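You operate a simulated robot arm through the tools that you are given. There is no shell and no other tool. Be economical: measure what you need, move in short steps, check, and stop when the job is done.

Carry out the task below with a simulated robot arm. There is one attempt and no reset: what you move stays moved.

Task
Put the 6 mm eye from the top of the packing stand on the blue slip. Push the drawer of the dark bench shut. Shut the top parts drawer. Put the purple cloth on the third shelf from the bottom of the steel rack away on the middle shelf of the green rack. Fetch the purple lid and set it on the green disc. Take the purple felt pad on the top of the side bench and put it away on the top shelf of the tall rack. Take the lime tray from the shelf of the side bench and put it on the top of the teal stand. Take the white cloth and leave it on the top of the low stand. Fetch the grey cloth and set it on the blue board. The order is free.

It is judged by the outcome, as a careful person would: the job done as asked, and still so three seconds after it is handed in. It fails if anything else is knocked over, pushed out of place, dropped, spilled or broken. Lids that push on must go on centred and level and be pressed home; caps that screw on are set level and turned clockwise until they are tight. Flat cloth is picked up by pressing the open fingertips on it (5 to 10 N) and closing them slowly along it; thin cloth reads only 2 to 8 mm in the jaws.

Robot
A 7-joint arm with a three-finger gripper on a trunk, on a base that drives. Base frame: it is fixed to the floor where the robot stands at the start and does not move with it; the origin is under the middle of the robot, x ahead of it, y to its left, z up; the surface under the hand at the start is at about z = 0.55. Units: m, degrees, N and s.
With the tool pointing down near the work surface it reaches from about 0.1 to 0.86 m from the robot's upright axis, wherever it stands. Its first joint turns from -166.0 to 166.0 degrees. Places, roughly: blue board (30x21x1 cm) [-1.5, -5.3, 0.8]; blue slip [0.75, 0.25, 0.5]; drawer of the dark bench [-9.1, 0.6, 0.7]; eye [0.75, 0.25, 0.5]; green disc (10x10x1 cm) [-10.6, -5, 0.9]; grey cloth (10x7x3 cm) [-1.9, -5, 0.8]; lime tray (13x8x2 cm) [-1.1, -4.9, 0.3]; middle shelf of the green rack [-8.5, -5.3, 0.8]; purple cloth (10x7x3 cm) [-9.3, -5.5, 1.1]; purple felt pad (9x12x7 cm) [-1.2, -5.2, 0.8]; purple lid (8x8x5 cm) [-8.2, -5.3, 1.2]; top of the low stand [-0.3, -5, 0.7]; top of the teal stand [-3.6, -5.4, 0.8]; top parts drawer [-10.4, -4.8, 0.7]; top shelf of the tall rack [-1.9, 4.7, 1.6]; white cloth (10x7x3 cm) [-1.8, -5.3, 0.8]. Payload 2.94 kg.
The TCP is the grasp point between the finger pads, 0.03 m short of the fingertips. In the tool frame z runs along the fingers and y along their closing line. Largest opening 0.132 m; the body of the gripper starts 0.107 m behind the TCP.
Orientation is that of the tool frame in the base frame, as a unit quaternion [w, x, y, z]. With the fingers straight down and closing along the base's y, the tool's x points along the base's -x, its y along +y and its z along -z.

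Tools
- The arm moves only by the tool jog_arm. Its argument "motion" is text: rows parted by semicolons, each of 7 numbers parted by spaces: the shift along the tool's x, y, z in m, then the turn, a rotation vector about the tool's x, y, z in degrees, then the opening, from 0 (shut) to 1 (fully open). In form: x y z rx ry rz fingers; .... A call has 1 to 10 rows; each row shifts and turns the commanded pose from where the row before left it, along the tool's axes as they then stand. Rows are played at 5 a second. More than 0.05 m and 8.6 degrees between two rows, or a gripper value outside its range, and nothing of the call is played. A pose out of reach is approached as far as the arm can. The call stops where the force on the tool passes 40 N (or 10 N more than at its start, if that is more) or the arm is blocked; 0.2 s more then pass. The fingers move at their own pace and stop on an object; they squeeze with about 26 N. The grip force told is the motor's: it shows also when the fingers shut on nothing. Time passes only in rows, and 0.2 s behind the last, so rows that do not move let the fingers close. It gives the time, the measured TCP pose, the force on the tool (base axes), the opening and the grip force at its end, in the units of the frame above (readings bear some noise), with the torque about the TCP (base axes, N m) and any sound that the robot's microphone picked up, and new pictures: "views" is both (left out), scene, wrist or none.
- Cameras (640 x 400 px; columns grow to the right, rows downward): "scene" is now at [0.0372, 0.1778, 1.6051]; the picture's right is [-0.17, -0.99, 0.00], its down [-0.84, 0.14, -0.52] and it looks along [0.52, -0.09, -0.85] (base axes); focal length 263 px, centre (320, 200). "wrist" rides on the gripper at [0.072, 0.003, -0.144] in the tool frame; the picture's right is [-0.04, 1.00, 0.00], its down [-0.88, -0.04, -0.48] and it looks along [-0.47, -0.02, 0.88] (tool axes); focal length 256 px, centre (320, 200).
- lift_body(by): slides the trunk up (or, below 0, down) by that many m; the arm and the scene camera ride with it, the base frame stays. It gives what a move gives, with no picture.
- base_move(legs): drives the robot by 1 to 6 legs, each [ahead, left, turn to the left] in m, m and degrees, along the robot's own axes; the way and the turn of a leg run together, so that a leg with both is an arc; at most 1.5 m and 180 degrees a leg. The arm and the cameras ride along, it lands a little off, and it stops where it bumps. It gives what a move gives, and a new picture of the scene camera.
- aim_head(pan, tilt): turns the head with the scene camera to pan (to the left, within 143 degrees either way) and tilt (down, from -29 to 69), counted from straight ahead of the robot. It gives what a move gives, and a new picture of the scene camera.
- pixel_to_xyz(camera, pixels): for up to 12 pixels [column, row] of the newest picture of that camera ("zoom" is the newest enlarged one), the place [x, y, z] in the base frame of the surface seen there, good to about 0.002 m. The clock stands still meanwhile.
- zoom(camera, box): a new picture of the part [left, top, right, bottom] of that camera's present view, enlarged. The clock stands still meanwhile.
- sign_off(): hands the job in; it is judged then, once.

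Work in short steps. Measure before you move; look again where a grasp or a placing could have gone wrong, and mend it. You have 322 turns and 360 pictures in all, those below and enlarged ones among them. Open the gripper and draw the arm clear of the work before you hand the job in, unless the task says otherwise; then end with one line.

The tools are called after "Emit:" as name(argument=value, ...) on one line, values as JSON. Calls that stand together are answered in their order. jog_arm: Moves the arm, as the interface text tells. Its arguments: {"type":"object","properties":{"motion":{"type":"string"},"views":{"type":"string","enum":["both","scene","wrist","none"]}},"required":["motion"]} The other tools are called the same way: lift_body (by) slides the trunk up or down; base_move (legs) drives the base; aim_head (pan, tilt) turns the head that bears the scene camera; pixel_to_xyz (camera, pixels) gives the place of the surface under pixels of a picture; zoom (camera, box) takes an enlarged picture of a part of a camera's view; sign_off () hands the job in.

At the start:

```text
time_s: 0.0
tcp_pos: [0.6778, -0.0325, 0.8483]
orientation: [0.001, 0.0, 1.0, 0.001]
force: [0.3, -0.1, 0.7]
moment: [0.01, 0.04, -0.03]
finger_gap: 0.132
grip_force: 0.1
trunk travel left (down, up): [-0.125, 0.415]
robot x, y, heading: [-0.0003, -0.0003, 0.0]
head pan, tilt: [-9.5, 58.5]
```

scene: 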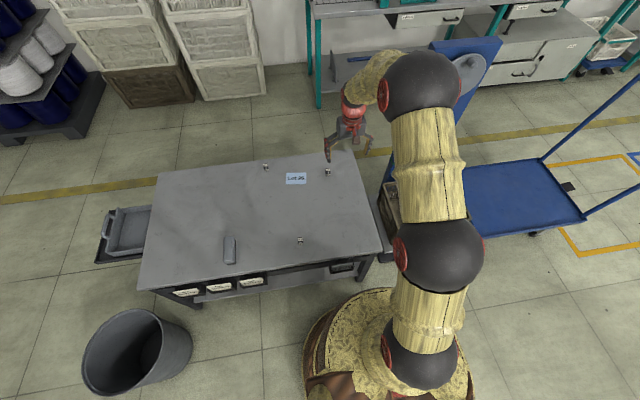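
wrist: 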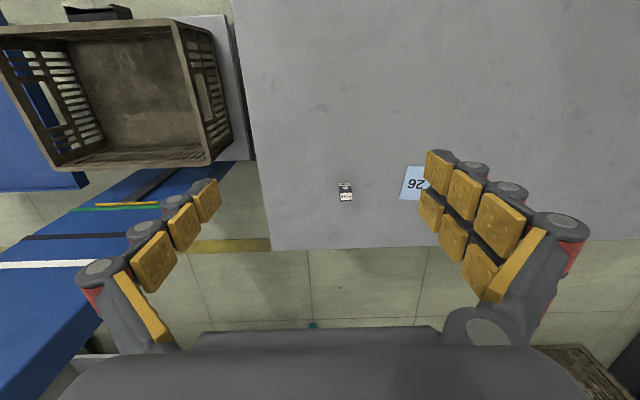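

The packing stand shows three small pieces, at scene pixels (265,166), (327,171) and (300,240), and the blue slip at (296,178). I'll enlarge to tell them apart.

Emit:
zoom(camera="scene", box=[250, 150, 350, 212])

Emit:
zoom(camera="scene", box=[210, 200, 330, 275])

Emit:
pixel_to_xyz(camera="scene", pixels=[[265, 166], [327, 171], [300, 240], [296, 178], [230, 245], [330, 230]])

Emit:
zoom(camera="wrist", box=[310, 150, 440, 230])

```text
6.40 times, centred on (300, 181) of scene
```

zoom: 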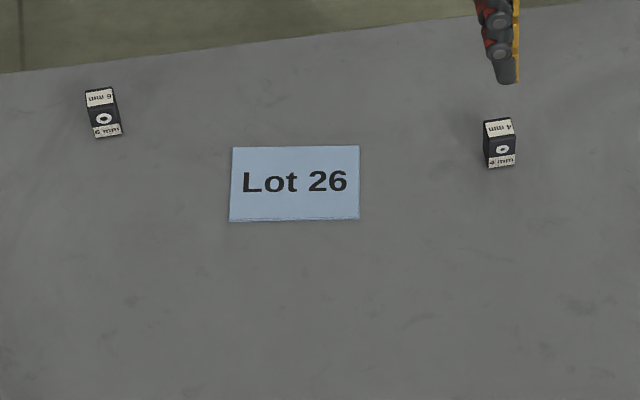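

```text
5.33 times, centred on (270, 238) of scene
```

zoom: 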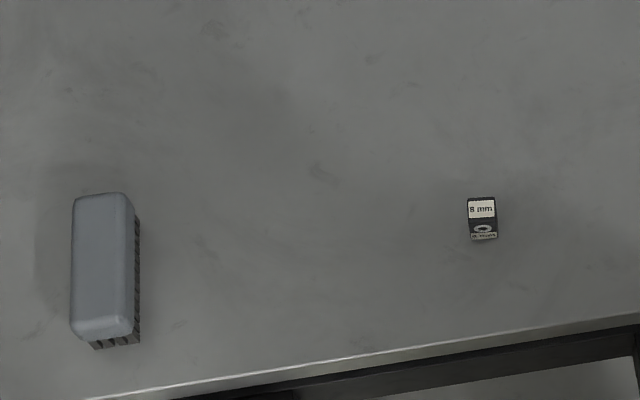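

```text
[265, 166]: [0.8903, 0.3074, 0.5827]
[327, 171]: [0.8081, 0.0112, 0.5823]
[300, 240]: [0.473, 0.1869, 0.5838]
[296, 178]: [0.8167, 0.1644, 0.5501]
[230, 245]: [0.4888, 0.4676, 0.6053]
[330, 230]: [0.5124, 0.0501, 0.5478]
```

```text
4.92 times, centred on (375, 190) of wrist
```

zoom: 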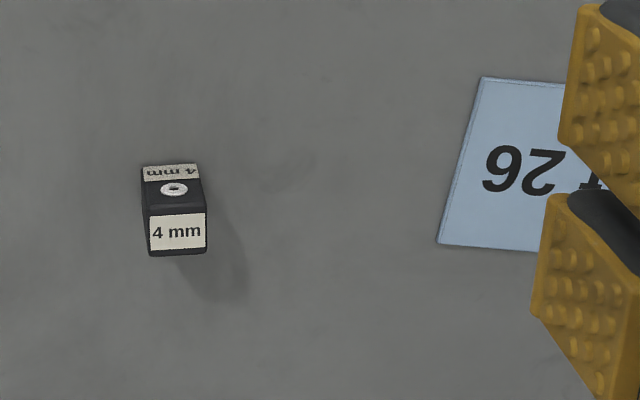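

The far-left piece at (265,166) appears to be the 6 mm one, but 6 and 9 could be confused, so I'll enlarge it more.

Emit:
zoom(camera="scene", box=[257, 161, 273, 171])

Emit:
zoom(camera="scene", box=[319, 166, 335, 176])

```text
16.00 times, centred on (265, 166) of scene
```

zoom: 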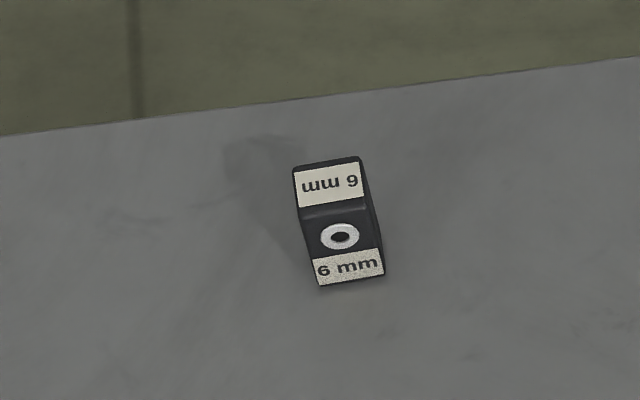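

```text
16.00 times, centred on (327, 171) of scene
```

zoom: 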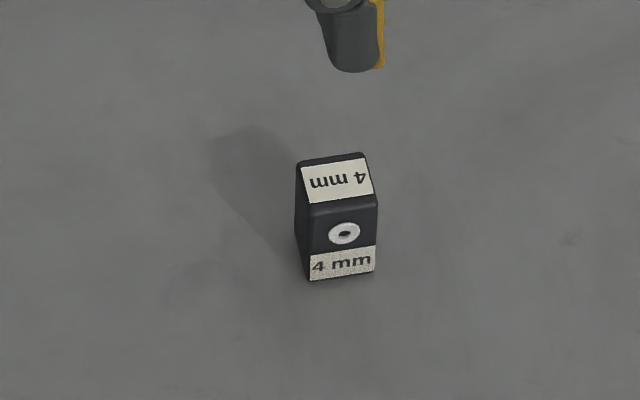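

It's the 6 mm eye. I'll measure its top corners and the corners of the slip.

Emit:
pixel_to_xyz(camera="scene", pixels=[[263.6, 164.4], [267.1, 163.7], [267.6, 166], [264.2, 166.6], [265.7, 165], [286.5, 173], [306, 173], [306, 184], [286, 184.3], [265.5, 169.5]])

```text
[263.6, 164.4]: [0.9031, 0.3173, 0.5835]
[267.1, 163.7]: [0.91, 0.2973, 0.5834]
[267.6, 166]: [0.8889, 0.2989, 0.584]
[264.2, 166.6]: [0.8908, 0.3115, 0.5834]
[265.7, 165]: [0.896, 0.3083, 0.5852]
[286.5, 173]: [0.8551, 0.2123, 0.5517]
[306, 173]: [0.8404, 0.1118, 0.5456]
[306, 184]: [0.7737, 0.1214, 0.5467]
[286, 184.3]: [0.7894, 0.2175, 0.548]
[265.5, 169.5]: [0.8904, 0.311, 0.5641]
```

Target block centre is near (0.898, 0.306), beyond reach from here, so I need to drive. I'll check the clearance to the stand's front edge and the bin.

Emit:
pixel_to_xyz(camera="scene", pixels=[[382, 250], [140, 290], [190, 345], [165, 390], [340, 258], [365, 290], [240, 297], [310, 330], [330, 300], [300, 385]])

Emit:
aim_head(pan=0, tilt=69)

```text
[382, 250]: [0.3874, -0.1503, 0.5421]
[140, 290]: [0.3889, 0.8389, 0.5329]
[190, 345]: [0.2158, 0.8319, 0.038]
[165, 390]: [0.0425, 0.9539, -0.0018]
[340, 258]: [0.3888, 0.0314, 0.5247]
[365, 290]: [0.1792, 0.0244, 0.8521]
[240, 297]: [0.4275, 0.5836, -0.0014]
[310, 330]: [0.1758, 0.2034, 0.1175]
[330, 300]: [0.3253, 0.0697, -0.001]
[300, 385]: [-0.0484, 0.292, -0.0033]
```

```text
time_s: 0.7
tcp_pos: [0.6769, -0.0334, 0.8493]
orientation: [0.001, 0.0, 1.0, 0.0]
force: [0.1, -1.0, 0.1]
moment: [-0.01, 0.03, 0.02]
finger_gap: 0.1319
grip_force: 0.0
trunk travel left (down, up): [-0.125, 0.415]
robot x, y, heading: [0.0024, -0.0026, -0.1]
head pan, tilt: [0.0, 68.8]
```

scene: 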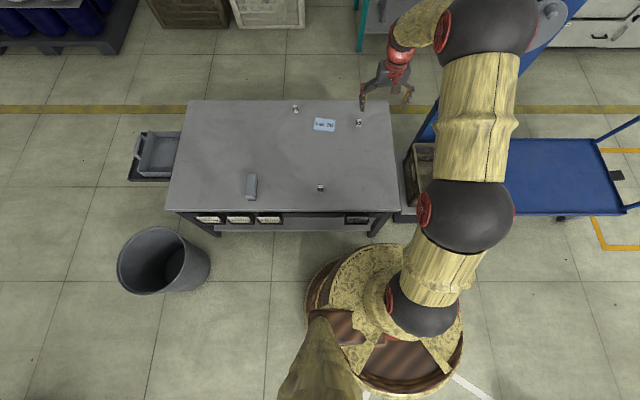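

Clearance ahead is about 0.1 m; I'll drive left 0.2 and ahead 0.07.

Emit:
base_move(legs=[[0.0, 0.2, 0], [0.07, 0, 0]])

```text
time_s: 2.9
tcp_pos: [0.7459, 0.1667, 0.847]
orientation: [0.0, 0.001, 1.0, 0.0]
force: [-0.6, -0.1, -0.1]
moment: [-0.01, -0.05, 0.03]
finger_gap: 0.1318
grip_force: 0.0
trunk travel left (down, up): [-0.125, 0.415]
robot x, y, heading: [0.0703, 0.2035, -0.2]
head pan, tilt: [0.0, 68.8]
```

scene: 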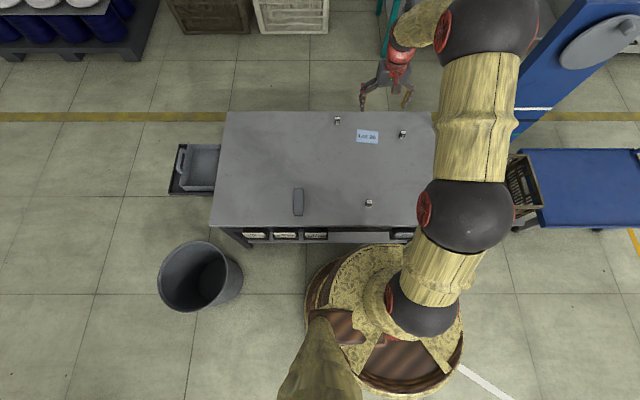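

Now I move above the 6 mm eye and look with the wrist camera.

Emit:
jog_arm(motion="-0.0253 0.0232 0.0278 0 0 0 0.5; -0.0253 0.0232 0.0278 0 0 0 0.5; -0.0253 0.0232 0.0278 0 0 0 0.5; -0.0253 0.0232 0.0278 0 0 0 0.5; -0.0253 0.0232 0.0278 0 0 0 0.5; -0.0253 0.0232 0.0278 0 0 0 0.5; 0 0 0 0 0 0 0.5", views="wrist")

```text
time_s: 4.5
tcp_pos: [0.8991, 0.3064, 0.683]
orientation: [-0.001, 0.001, 1.0, 0.0]
force: [-0.3, 0.2, -0.1]
moment: [0.0, 0.02, 0.0]
finger_gap: 0.0659
grip_force: 0.0
trunk travel left (down, up): [-0.125, 0.415]
robot x, y, heading: [0.0725, 0.1993, -0.1]
head pan, tilt: [0.0, 68.8]
```

wrist: 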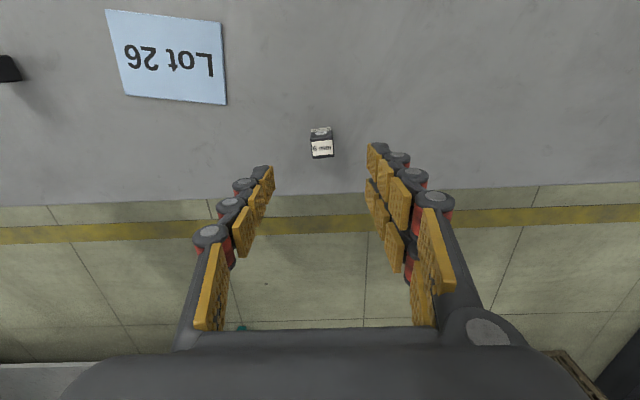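

Measuring the block from the wrist camera at (321,143) for accuracy.

Emit:
pixel_to_xyz(camera="wrist", pixels=[[312, 139], [331, 137], [313, 156], [332, 154], [321, 131], [322, 148]])

Emit:
zoom(camera="wrist", box=[280, 110, 360, 160])

```text
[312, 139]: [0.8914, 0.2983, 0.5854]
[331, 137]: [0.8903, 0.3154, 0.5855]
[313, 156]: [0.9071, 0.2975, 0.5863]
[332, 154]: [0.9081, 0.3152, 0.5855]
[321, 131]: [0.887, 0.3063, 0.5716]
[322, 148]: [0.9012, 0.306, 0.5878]
```

```text
8.00 times, centred on (320, 135) of wrist
```

zoom: 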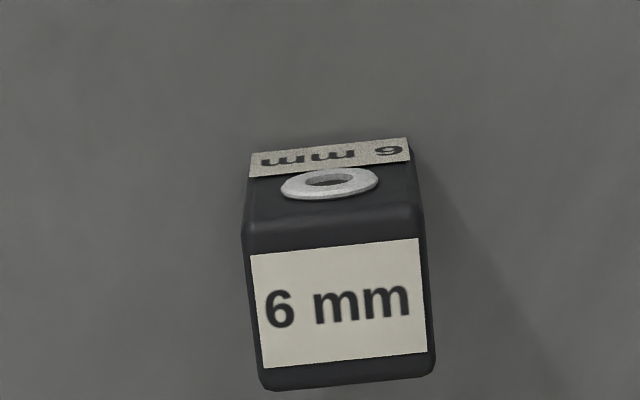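

The block is centred under the gripper (0.900, 0.3065, top 0.586). I lower 0.1 m and close.

Emit:
jog_arm(motion="0 0 0.035 0 0 0 0.5; 0 0 0.035 0 0 0 0.5; 0 0 0.031 0 0 0 0.5; 0 0 0 0 0 0 0.5; 0 0 0 0 0 0 0; 0 0 0 0 0 0 0; 0 0 0 0 0 0 0; 0 0 0 0 0 0 0", views="wrist")

```text
time_s: 6.3
tcp_pos: [0.8969, 0.3042, 0.5798]
orientation: [-0.001, 0.002, 1.0, 0.001]
force: [-0.5, -0.1, 0.3]
moment: [-0.01, 0.02, 0.03]
finger_gap: 0.0211
grip_force: 22.6
trunk travel left (down, up): [-0.125, 0.415]
robot x, y, heading: [0.0702, 0.1978, -0.2]
head pan, tilt: [0.0, 68.8]
```

wrist: 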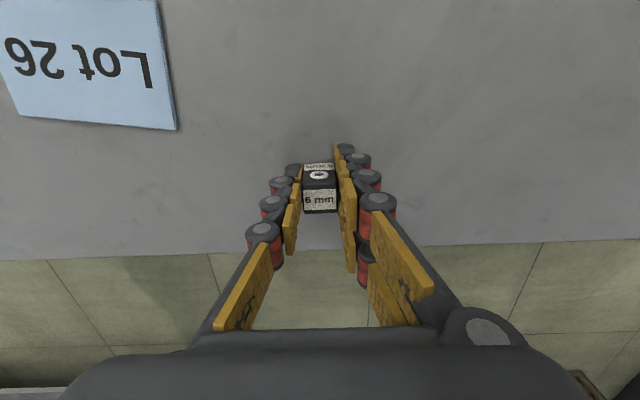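

Held (gap 21 mm). I lift, move to above the slip centre (0.815, 0.166).

Emit:
jog_arm(motion="0 0 -0.035 0 0 0 0; 0 0 -0.035 0 0 0 0; 0.021 -0.0345 0 0 0 0 0; 0.021 -0.0345 0 0 0 0 0; 0.02 -0.0345 0 0 0 0 0; 0.02 -0.0345 0 0 0 0 0; 0 0 0.03 0 0 0 0; 0 0 0.02 0 0 0 0; 0 0 0 0 0 0 0", views="wrist")

```text
time_s: 8.3
tcp_pos: [0.817, 0.167, 0.5999]
orientation: [-0.001, 0.001, 1.0, 0.0]
force: [-1.0, 1.5, -0.4]
moment: [0.01, 0.02, 0.02]
finger_gap: 0.021
grip_force: 25.8
trunk travel left (down, up): [-0.125, 0.415]
robot x, y, heading: [0.0698, 0.2027, -0.1]
head pan, tilt: [0.0, 68.8]
```

wrist: 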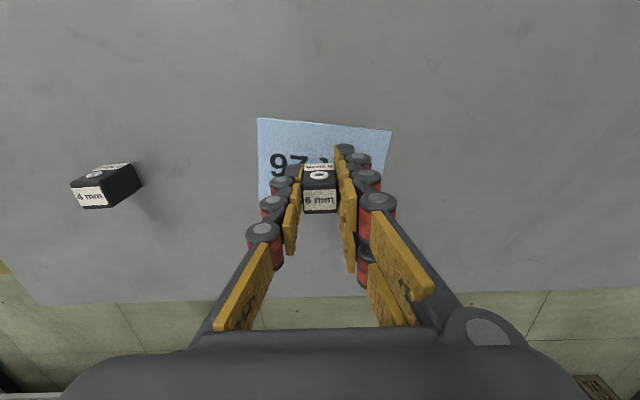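

It's over the slip. I lower until it touches, then release and rise.

Emit:
jog_arm(motion="0 0 0.01 0 0 0 0; 0 0 0.006 0 0 0 0; 0 0 0.002 0 0 0 0; 0 0 0 0 0 0 0", views="wrist")

```text
time_s: 9.3
tcp_pos: [0.8168, 0.1691, 0.584]
orientation: [0.002, 0.0, 1.0, 0.001]
force: [0.6, -0.7, 6.1]
moment: [-0.02, 0.0, 0.01]
finger_gap: 0.0209
grip_force: 26.8
trunk travel left (down, up): [-0.125, 0.415]
robot x, y, heading: [0.0684, 0.2013, 0.0]
head pan, tilt: [0.0, 68.8]
```

wrist: 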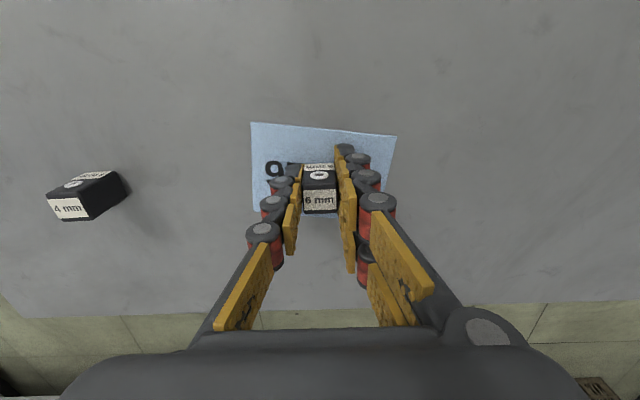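

Contact at 6 N. Release (modest opening) and rise.

Emit:
jog_arm(motion="0 0 0 0 0 0 0.3; 0 0 0 0 0 0 0.5; 0 0 -0.03 0 0 0 0.5; 0 0 -0.045 0 0 0 0.5; 0 0 -0.045 0 0 0 0.5; 0 0 -0.045 0 0 0 0.5; 0 0 -0.045 0 0 0 0.5", views="wrist")

```text
time_s: 10.9
tcp_pos: [0.8199, 0.1666, 0.7946]
orientation: [-0.001, 0.0, 1.0, 0.0]
force: [-0.1, -1.0, 0.2]
moment: [0.0, -0.02, -0.01]
finger_gap: 0.0661
grip_force: 0.1
trunk travel left (down, up): [-0.125, 0.415]
robot x, y, heading: [0.0662, 0.2014, 0.1]
head pan, tilt: [0.0, 68.8]
```

wrist: 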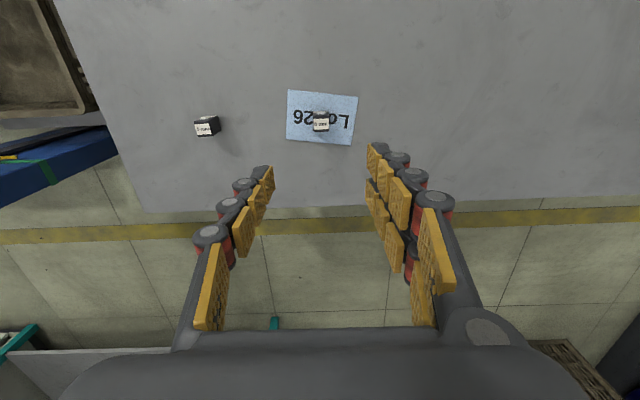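

The 6 mm eye stands on the slip. Now I tuck the arm in and up for driving.

Emit:
jog_arm(motion="0.03 0 -0.03 0 0 0 0.3; 0.035 0 -0.03 0 0 0 0.3; 0.035 0 -0.03 0 0 0 0.3; 0.035 0 -0.03 0 0 0 0.3; 0.035 0 -0.03 0 0 0 0.3; 0.035 0 -0.03 0 0 0 0.3; 0.035 0 -0.03 0 0 0 0.3; 0.035 0 -0.03 0 0 0 0.3; 0.035 0 -0.03 0 0 0 0.3", views="none")

Emit:
base_move(legs=[[-0.5, 0, 0]])

Emit:
aim_head(pan=-90, tilt=20)

Emit:
aim_head(pan=-140, tilt=20)

Emit:
aim_head(pan=140, tilt=20)

Emit:
aim_head(pan=80, tilt=20)

```text
time_s: 12.9
tcp_pos: [0.5021, 0.1679, 1.0635]
orientation: [-0.001, 0.001, 1.0, 0.0]
force: [0.1, -0.4, -0.3]
moment: [-0.02, 0.07, -0.01]
finger_gap: 0.0394
grip_force: 0.0
trunk travel left (down, up): [-0.125, 0.415]
robot x, y, heading: [0.0684, 0.1975, -0.2]
head pan, tilt: [0.0, 68.8]
```

```text
time_s: 15.9
tcp_pos: [0.0015, 0.1687, 1.0617]
orientation: [0.0, 0.002, 1.0, -0.001]
force: [0.7, 0.4, 0.0]
moment: [0.03, 0.01, 0.03]
finger_gap: 0.0395
grip_force: 0.1
trunk travel left (down, up): [-0.125, 0.415]
robot x, y, heading: [-0.4317, 0.2018, -0.2]
head pan, tilt: [0.0, 68.8]
```

scene: 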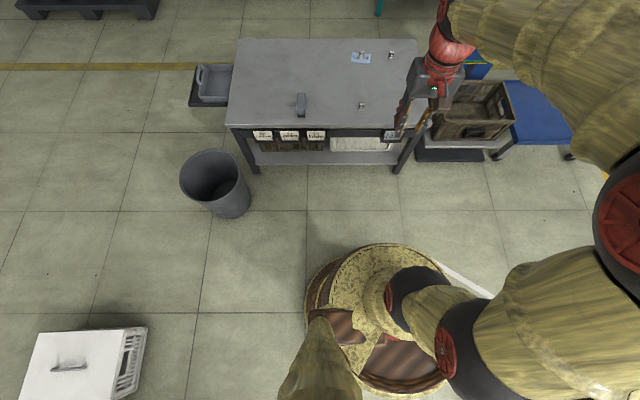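

```text
time_s: 17.5
tcp_pos: [0.0023, 0.1694, 1.0616]
orientation: [0.0, 0.001, 1.0, 0.0]
force: [-0.5, 0.4, 0.3]
moment: [-0.01, -0.01, -0.01]
finger_gap: 0.0397
grip_force: 0.1
trunk travel left (down, up): [-0.125, 0.415]
robot x, y, heading: [-0.4337, 0.2039, -0.2]
head pan, tilt: [-90.0, 20.0]
```

scene: 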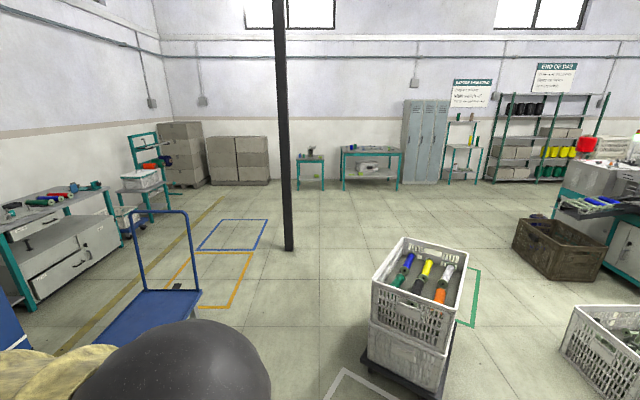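

```text
time_s: 18.7
tcp_pos: [0.0012, 0.1694, 1.0632]
orientation: [0.0, 0.002, 1.0, -0.001]
force: [0.0, -0.9, -0.1]
moment: [0.02, 0.03, 0.0]
finger_gap: 0.0395
grip_force: 0.0
trunk travel left (down, up): [-0.125, 0.415]
robot x, y, heading: [-0.4344, 0.2016, -0.2]
head pan, tilt: [-140.0, 20.0]
```

scene: 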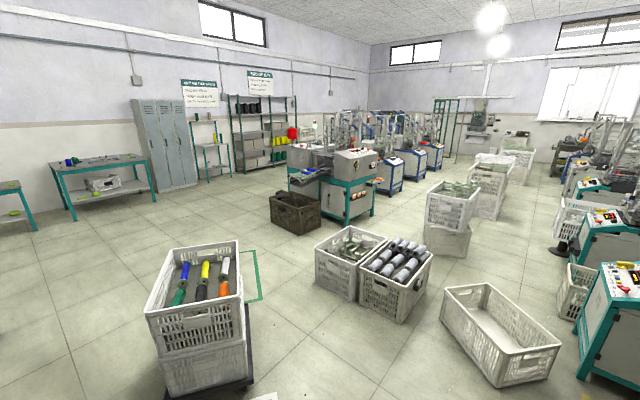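

```text
time_s: 22.6
tcp_pos: [0.0016, 0.168, 1.0619]
orientation: [0.0, 0.001, 1.0, 0.0]
force: [0.6, 0.2, 0.2]
moment: [0.0, -0.01, 0.04]
finger_gap: 0.0396
grip_force: 0.0
trunk travel left (down, up): [-0.125, 0.415]
robot x, y, heading: [-0.4322, 0.1993, -0.3]
head pan, tilt: [140.0, 20.0]
```

scene: 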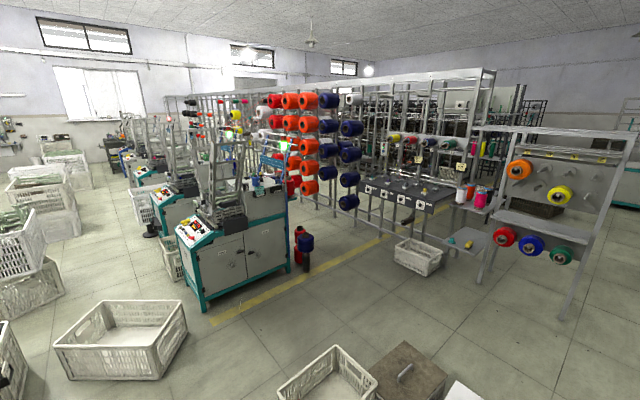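

```text
time_s: 23.9
tcp_pos: [0.0009, 0.1686, 1.0627]
orientation: [0.0, 0.002, 1.0, 0.0]
force: [-0.1, 0.0, -0.1]
moment: [-0.01, 0.02, 0.0]
finger_gap: 0.0397
grip_force: 0.0
trunk travel left (down, up): [-0.125, 0.415]
robot x, y, heading: [-0.4342, 0.1992, -0.2]
head pan, tilt: [80.0, 20.0]
```

scene: 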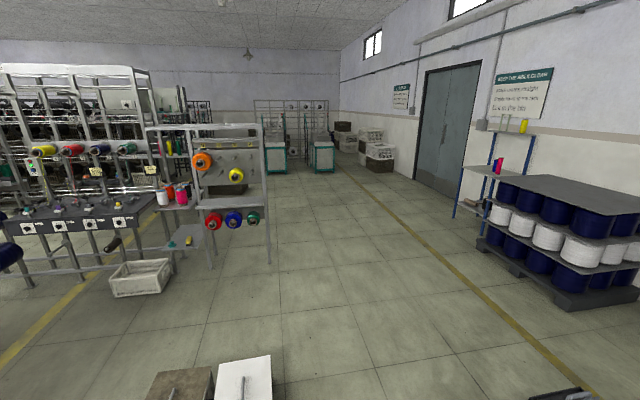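

I'll look toward the south bench area (−y) and measure obstacles on the way.

Emit:
aim_head(pan=-95, tilt=30)

Emit:
pixel_to_xyz(camera="scene", pixels=[[262, 205], [350, 310], [350, 370], [440, 235], [300, 100], [345, 105], [405, 108], [440, 120], [480, 100], [230, 170], [520, 190], [170, 300]])

```text
time_s: 26.5
tcp_pos: [0.0015, 0.1682, 1.0631]
orientation: [0.0, 0.002, 1.0, 0.0]
force: [-0.5, 0.4, 1.1]
moment: [-0.04, 0.01, 0.01]
finger_gap: 0.0395
grip_force: 0.0
trunk travel left (down, up): [-0.125, 0.415]
robot x, y, heading: [-0.4346, 0.2031, -0.5]
head pan, tilt: [-95.0, 30.0]
```

scene: 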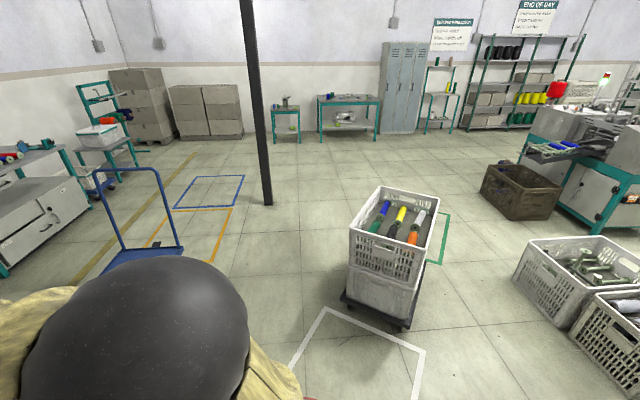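

```text
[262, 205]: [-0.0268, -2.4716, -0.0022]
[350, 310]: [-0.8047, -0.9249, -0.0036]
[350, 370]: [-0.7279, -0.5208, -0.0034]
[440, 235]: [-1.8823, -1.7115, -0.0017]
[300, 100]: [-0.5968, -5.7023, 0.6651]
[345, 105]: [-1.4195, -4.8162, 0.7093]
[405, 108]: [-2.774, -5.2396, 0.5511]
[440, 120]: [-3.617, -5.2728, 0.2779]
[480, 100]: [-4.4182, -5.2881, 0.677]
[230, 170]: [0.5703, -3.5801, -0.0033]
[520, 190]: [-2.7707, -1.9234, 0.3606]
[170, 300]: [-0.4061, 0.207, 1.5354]
```

Route clear between crate cart (x<−0.75) and pole (x≈−0.03): turn right 90° and drive down x≈−0.43.

Emit:
base_move(legs=[[0, 0, -90], [1.5, 0, 0], [1.5, -0.1, 0], [0.7, 0, 0]])

Emit:
aim_head(pan=0, tilt=40)

Emit:
aim_head(pan=-45, tilt=35)

```text
refused: leg 3 is longer than a leg can be; nothing moved
```

```text
time_s: 28.2
tcp_pos: [0.0017, 0.1686, 1.0632]
orientation: [0.0, 0.002, 1.0, 0.001]
force: [0.0, -1.0, 1.1]
moment: [0.02, -0.01, -0.03]
finger_gap: 0.0396
grip_force: 0.2
trunk travel left (down, up): [-0.125, 0.415]
robot x, y, heading: [-0.4307, 0.2025, -0.2]
head pan, tilt: [0.0, 40.0]
```

scene: 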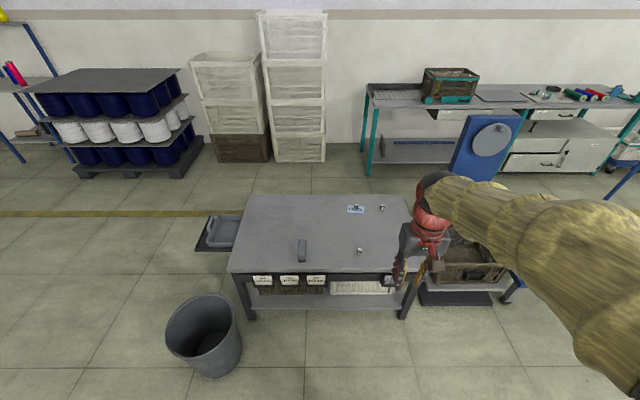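

```text
time_s: 29.3
tcp_pos: [0.0021, 0.169, 1.0627]
orientation: [0.0, 0.002, 1.0, 0.001]
force: [0.5, -0.3, -0.2]
moment: [-0.03, -0.02, -0.02]
finger_gap: 0.0395
grip_force: 0.1
trunk travel left (down, up): [-0.125, 0.415]
robot x, y, heading: [-0.4323, 0.2007, -0.0]
head pan, tilt: [-45.0, 35.0]
```

scene: 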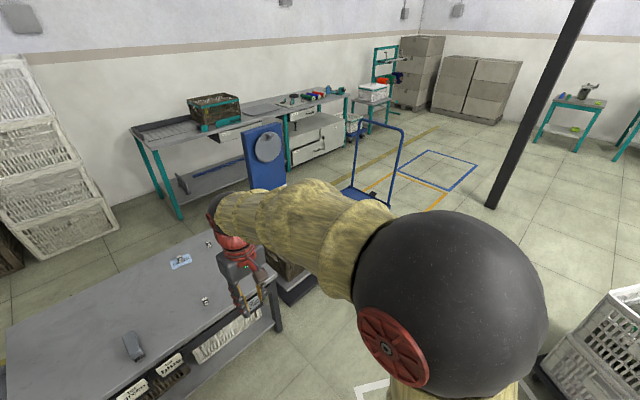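

Leg too long; I'll split the drive.

Emit:
base_move(legs=[[0, 0, -90], [1.4, 0, 0], [1.4, -0.1, 0], [0.8, -0.1, 0]])

Emit:
aim_head(pan=20, tilt=35)

Emit:
aim_head(pan=-50, tilt=35)

```text
time_s: 38.2
tcp_pos: [-0.5028, -1.2785, 1.0664]
orientation: [0.002, 0.714, 0.7, -0.003]
force: [0.9, 2.3, 1.4]
moment: [-0.23, 0.06, 0.02]
finger_gap: 0.0398
grip_force: 0.1
trunk travel left (down, up): [-0.125, 0.415]
robot x, y, heading: [-0.4618, -0.8471, -91.2]
head pan, tilt: [-45.0, 35.0]
stopped in leg 2: the robot was blocked; the commanded pose is now the measured one
```

scene: 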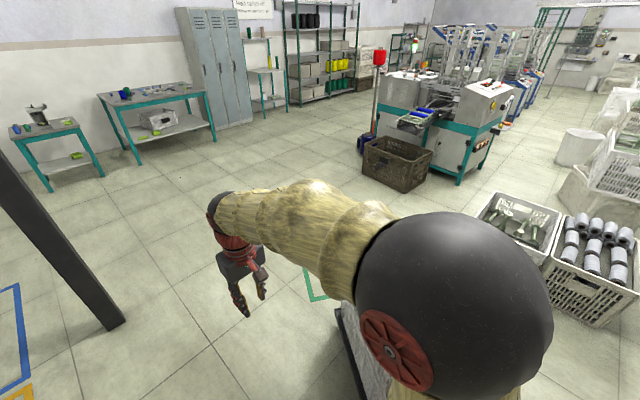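

```text
time_s: 39.6
tcp_pos: [-0.5031, -1.2808, 1.0635]
orientation: [0.0, 0.716, 0.699, -0.002]
force: [0.3, -0.1, -0.1]
moment: [0.03, 0.01, -0.02]
finger_gap: 0.0394
grip_force: 0.1
trunk travel left (down, up): [-0.125, 0.415]
robot x, y, heading: [-0.4606, -0.8482, -91.2]
head pan, tilt: [20.0, 35.0]
```

scene: 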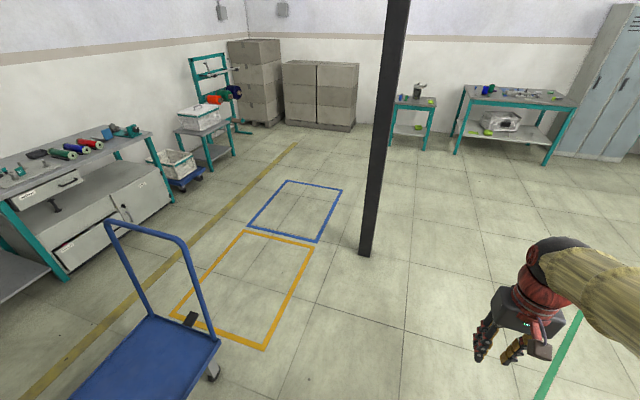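

```text
time_s: 41.0
tcp_pos: [-0.5045, -1.2816, 1.0636]
orientation: [0.001, 0.715, 0.699, -0.001]
force: [-0.1, -0.4, -0.2]
moment: [0.01, 0.03, -0.03]
finger_gap: 0.0395
grip_force: 0.1
trunk travel left (down, up): [-0.125, 0.415]
robot x, y, heading: [-0.4625, -0.8498, -91.7]
head pan, tilt: [-50.0, 35.0]
```

scene: 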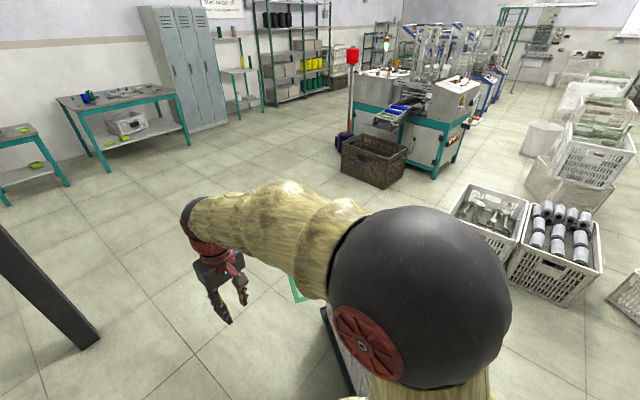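

The base bumped, likely the crate cart on the right. I'll move 0.25 to the left and look at it.

Emit:
base_move(legs=[[-0.1, 0.05, 0]])

Emit:
aim_head(pan=-75, tilt=60)

Emit:
pixel_to_xyz(camera="scene", pixels=[[300, 100], [330, 130], [380, 100], [420, 140], [300, 60], [340, 60], [450, 80], [480, 150]])

```text
time_s: 42.2
tcp_pos: [-0.4493, -1.1808, 1.0641]
orientation: [0.0, 0.715, 0.699, 0.0]
force: [-0.1, 0.0, 0.8]
moment: [-0.02, 0.01, 0.01]
finger_gap: 0.0394
grip_force: 0.1
trunk travel left (down, up): [-0.125, 0.415]
robot x, y, heading: [-0.4091, -0.7505, -91.4]
head pan, tilt: [-50.0, 35.0]
```

scene: 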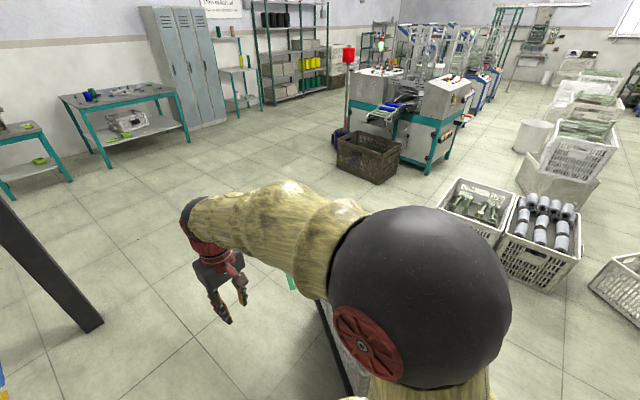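

```text
time_s: 43.1
tcp_pos: [-0.4493, -1.1816, 1.0639]
orientation: [0.001, 0.715, 0.699, 0.0]
force: [0.5, -0.6, -0.1]
moment: [0.01, 0.01, -0.01]
finger_gap: 0.0393
grip_force: 0.2
trunk travel left (down, up): [-0.125, 0.415]
robot x, y, heading: [-0.4066, -0.747, -91.3]
head pan, tilt: [-75.0, 60.0]
```

scene: 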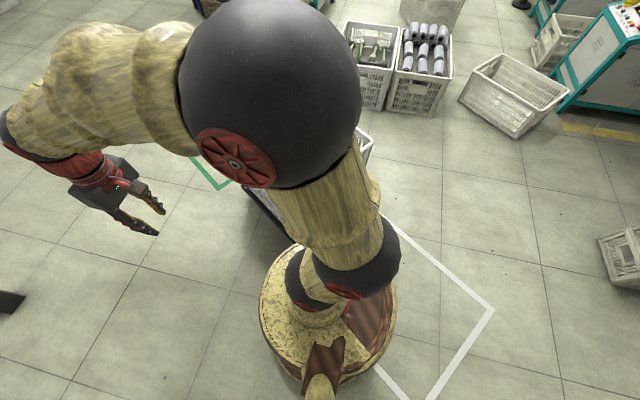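

```text
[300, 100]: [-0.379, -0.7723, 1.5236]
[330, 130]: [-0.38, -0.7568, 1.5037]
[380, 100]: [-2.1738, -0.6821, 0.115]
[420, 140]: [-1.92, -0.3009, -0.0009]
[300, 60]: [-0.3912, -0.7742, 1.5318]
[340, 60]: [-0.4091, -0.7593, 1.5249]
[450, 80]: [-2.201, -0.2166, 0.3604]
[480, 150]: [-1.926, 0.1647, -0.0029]
```

Measuring the cart's visible edges.

Emit:
pixel_to_xyz(camera="scene", pixels=[[270, 212], [288, 238], [245, 190], [368, 150], [362, 135], [283, 205], [218, 188], [8, 300], [290, 310]])

Emit:
zoom(camera="scene", box=[180, 120, 400, 257])

```text
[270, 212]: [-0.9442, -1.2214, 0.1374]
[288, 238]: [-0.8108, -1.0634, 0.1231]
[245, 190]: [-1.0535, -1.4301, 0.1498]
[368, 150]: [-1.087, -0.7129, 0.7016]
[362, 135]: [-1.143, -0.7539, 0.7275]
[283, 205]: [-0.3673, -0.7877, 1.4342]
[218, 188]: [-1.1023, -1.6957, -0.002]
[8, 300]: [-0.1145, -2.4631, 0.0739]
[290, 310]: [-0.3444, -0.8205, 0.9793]
```

```text
2.91 times, centred on (290, 188) of scene
```

zoom: 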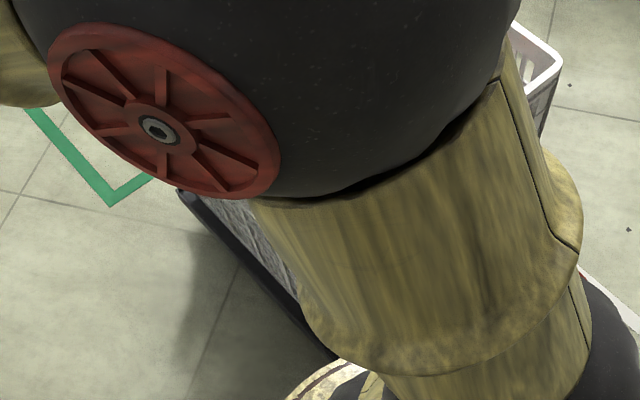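

The cart's near edge runs from about (−0.75,−0.95) to (−1.05,−1.43); I'll pass it with more margin, then slip between it and the pole.

Emit:
base_move(legs=[[0, 0.2, 1.3], [0.9, 0, 0], [0.7, -0.45, 0], [1.1, 0, 0]])

Emit:
aim_head(pan=-100, tilt=30)

Emit:
aim_head(pan=10, tilt=40)

```text
time_s: 58.3
tcp_pos: [-0.661, -3.8852, 1.0644]
orientation: [0.001, 0.701, 0.714, 0.0]
force: [-0.2, 0.0, 0.1]
moment: [0.03, 0.01, 0.0]
finger_gap: 0.0396
grip_force: 0.1
trunk travel left (down, up): [-0.125, 0.415]
robot x, y, heading: [-0.6411, -3.4495, -88.9]
head pan, tilt: [-75.0, 60.0]
```

scene: 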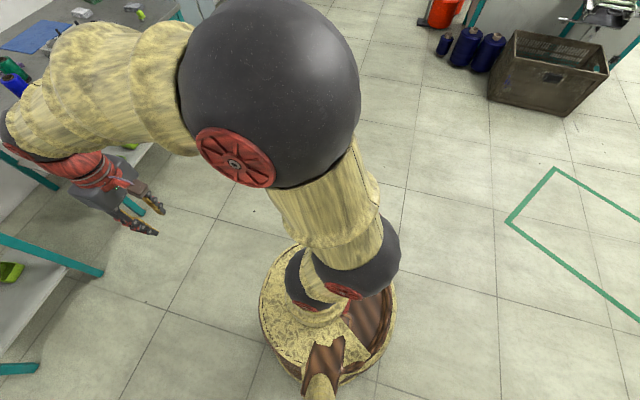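

```text
time_s: 59.2
tcp_pos: [-0.6608, -3.8868, 1.0643]
orientation: [0.001, 0.7, 0.714, -0.001]
force: [-0.3, 0.1, -0.1]
moment: [0.01, -0.01, 0.02]
finger_gap: 0.0393
grip_force: 0.0
trunk travel left (down, up): [-0.125, 0.415]
robot x, y, heading: [-0.638, -3.4479, -88.8]
head pan, tilt: [-100.0, 30.0]
```

scene: 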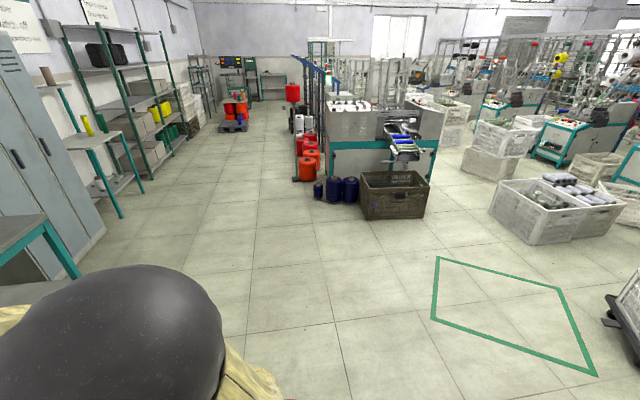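

```text
time_s: 61.1
tcp_pos: [-0.6605, -3.8855, 1.0638]
orientation: [0.0, 0.7, 0.714, -0.001]
force: [0.3, -0.4, 0.2]
moment: [-0.01, 0.0, -0.01]
finger_gap: 0.0397
grip_force: 0.1
trunk travel left (down, up): [-0.125, 0.415]
robot x, y, heading: [-0.6373, -3.4535, -88.8]
head pan, tilt: [10.0, 40.0]
```

scene: 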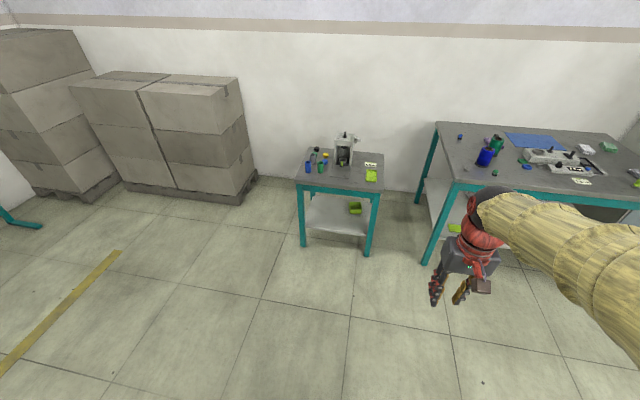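

Now look at the side bench and low stand in detail.

Emit:
aim_head(pan=-28, tilt=30)

Emit:
zoom(camera="scene", box=[140, 80, 440, 268])

```text
time_s: 62.1
tcp_pos: [-0.6617, -3.8861, 1.0641]
orientation: [0.001, 0.7, 0.714, -0.001]
force: [0.0, 0.5, 0.2]
moment: [0.01, 0.01, -0.01]
finger_gap: 0.0398
grip_force: 0.1
trunk travel left (down, up): [-0.125, 0.415]
robot x, y, heading: [-0.6365, -3.45, -88.9]
head pan, tilt: [-28.0, 30.0]
```

scene: 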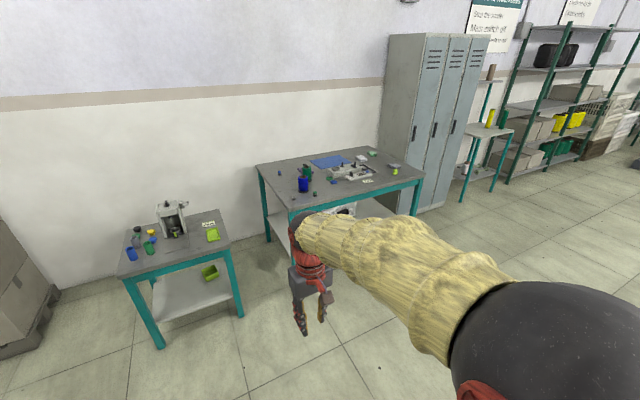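

```text
2.13 times, centred on (290, 174) of scene
```

zoom: 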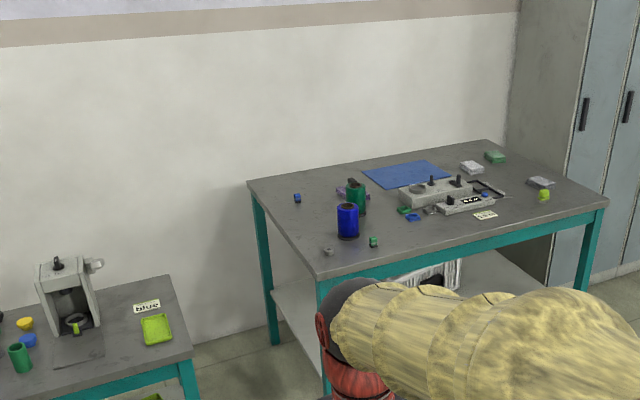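

Both cloths lie at the right end of the side bench and the blue board behind it. I'll drive to in front of the bench at about (−1.6, −4.3).

Emit:
base_move(legs=[[0.5, -0.96, 0], [0.3, 0, -1.1]])

Emit:
aim_head(pan=0, tilt=55)

```text
time_s: 69.3
tcp_pos: [-1.5968, -4.7061, 1.0638]
orientation: [0.001, 0.705, 0.709, -0.001]
force: [-0.5, -0.7, -0.6]
moment: [-0.01, 0.0, -0.01]
finger_gap: 0.0397
grip_force: 0.1
trunk travel left (down, up): [-0.125, 0.415]
robot x, y, heading: [-1.5641, -4.2716, -89.8]
head pan, tilt: [-28.0, 30.0]
```

scene: 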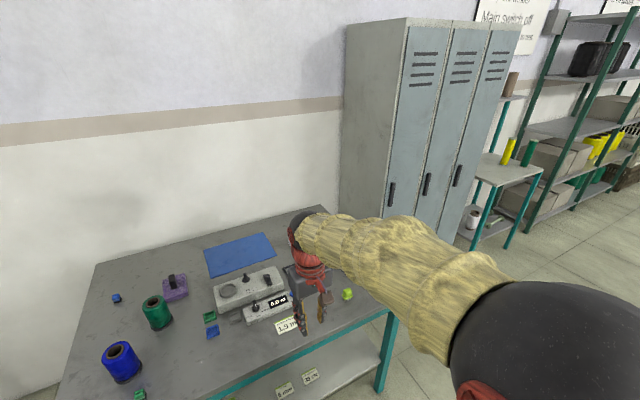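

```text
time_s: 70.2
tcp_pos: [-1.5959, -4.7063, 1.065]
orientation: [0.0, 0.705, 0.709, -0.001]
force: [-0.3, -0.5, -0.6]
moment: [0.0, -0.02, -0.01]
finger_gap: 0.0395
grip_force: 0.1
trunk travel left (down, up): [-0.125, 0.415]
robot x, y, heading: [-1.565, -4.2707, -90.1]
head pan, tilt: [0.0, 55.0]
```

scene: 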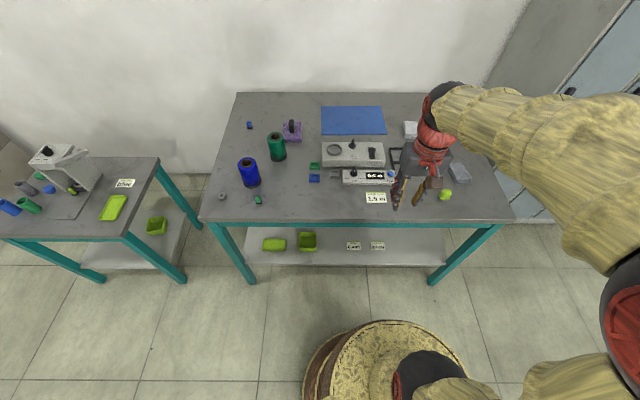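

Several lime items: on the bench shelf at (274,244) and (307,241). Zoom into those and the bench top.

Emit:
zoom(camera="scene", box=[240, 215, 400, 270])

Emit:
zoom(camera="scene", box=[220, 95, 340, 215])

Emit:
zoom(camera="scene", box=[310, 95, 500, 215])

Emit:
pixel_to_xyz(camera="scene", pixels=[[274, 244], [307, 241], [291, 132], [460, 172], [411, 130], [353, 121], [210, 217], [490, 217], [320, 108], [385, 108], [387, 133], [322, 135]])

```text
4.00 times, centred on (320, 242) of scene
```

zoom: 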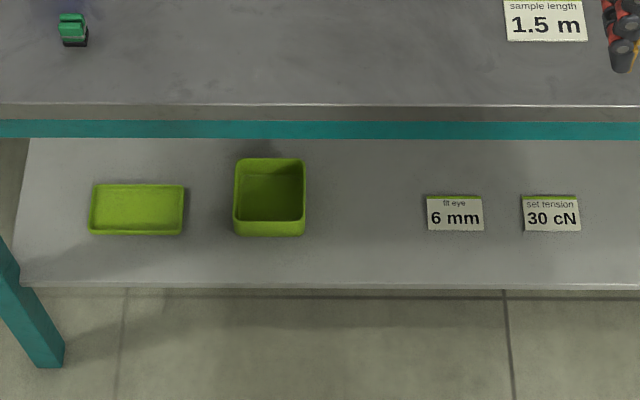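

```text
3.33 times, centred on (280, 155) of scene
```

zoom: 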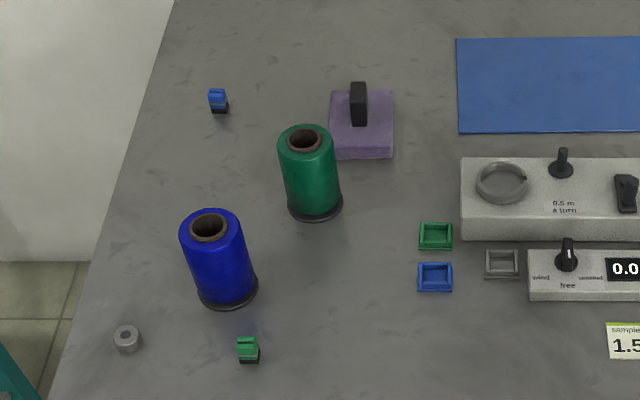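

```text
3.33 times, centred on (405, 155) of scene
```

zoom: 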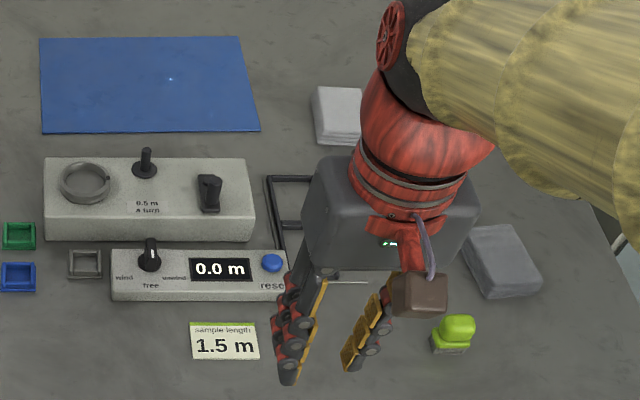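

```text
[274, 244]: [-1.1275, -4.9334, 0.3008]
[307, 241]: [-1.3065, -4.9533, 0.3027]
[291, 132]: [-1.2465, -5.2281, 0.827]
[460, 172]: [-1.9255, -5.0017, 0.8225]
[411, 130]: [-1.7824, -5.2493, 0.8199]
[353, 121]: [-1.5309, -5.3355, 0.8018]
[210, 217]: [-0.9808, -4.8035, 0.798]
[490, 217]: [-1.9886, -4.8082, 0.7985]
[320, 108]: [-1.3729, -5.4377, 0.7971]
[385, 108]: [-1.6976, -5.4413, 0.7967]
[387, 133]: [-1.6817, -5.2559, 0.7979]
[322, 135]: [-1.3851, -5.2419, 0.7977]
```

Bench top is z≈0.798, front edge y≈−4.80. I'll drive closer: ahead 0.18, right 0.18.

Emit:
base_move(legs=[[0.0, -0.18, 0], [0.18, 0, 0]])

Emit:
jog_arm(motion="-0.03 0.04 0 0 0 0 1; -0.03 0.04 0 0 0 0 1; -0.03 0.03 0 0 0 0 1; 0 0 0 0 0 0 1", views="both")

```text
time_s: 72.8
tcp_pos: [-1.7761, -4.8847, 1.0638]
orientation: [0.001, 0.705, 0.709, -0.001]
force: [-0.5, 0.6, 0.0]
moment: [-0.03, -0.03, -0.01]
finger_gap: 0.0397
grip_force: 0.1
trunk travel left (down, up): [-0.125, 0.415]
robot x, y, heading: [-1.7436, -4.4499, -89.9]
head pan, tilt: [0.0, 55.0]
```

scene: 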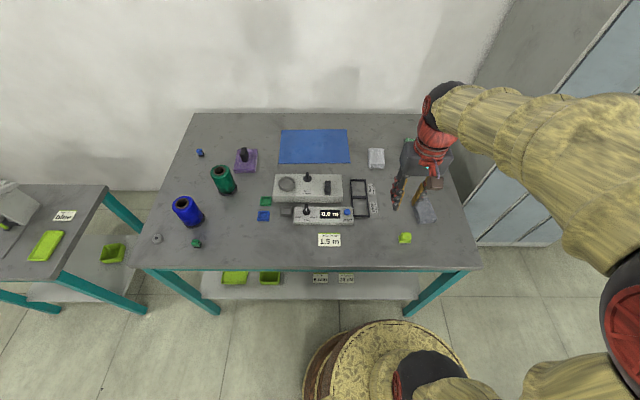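

```text
time_s: 73.8
tcp_pos: [-1.6677, -4.976, 1.0636]
orientation: [0.0, 0.705, 0.709, -0.001]
force: [0.5, -0.1, -0.3]
moment: [0.06, 0.03, 0.03]
finger_gap: 0.1107
grip_force: 0.0
trunk travel left (down, up): [-0.125, 0.415]
robot x, y, heading: [-1.7473, -4.4453, -89.7]
head pan, tilt: [0.0, 55.0]
```

scene: 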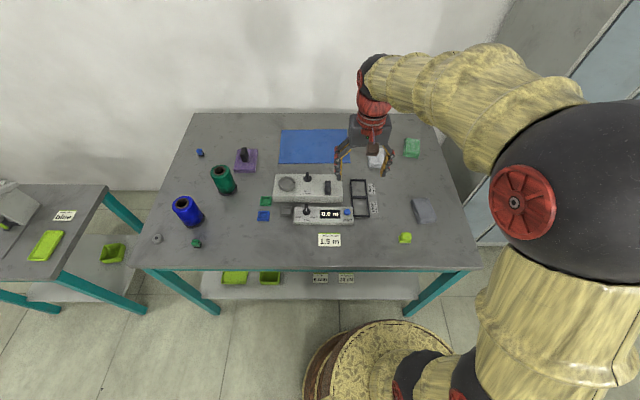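
wrist: 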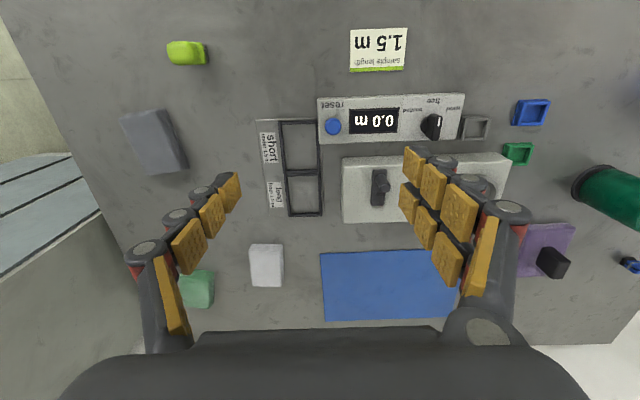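

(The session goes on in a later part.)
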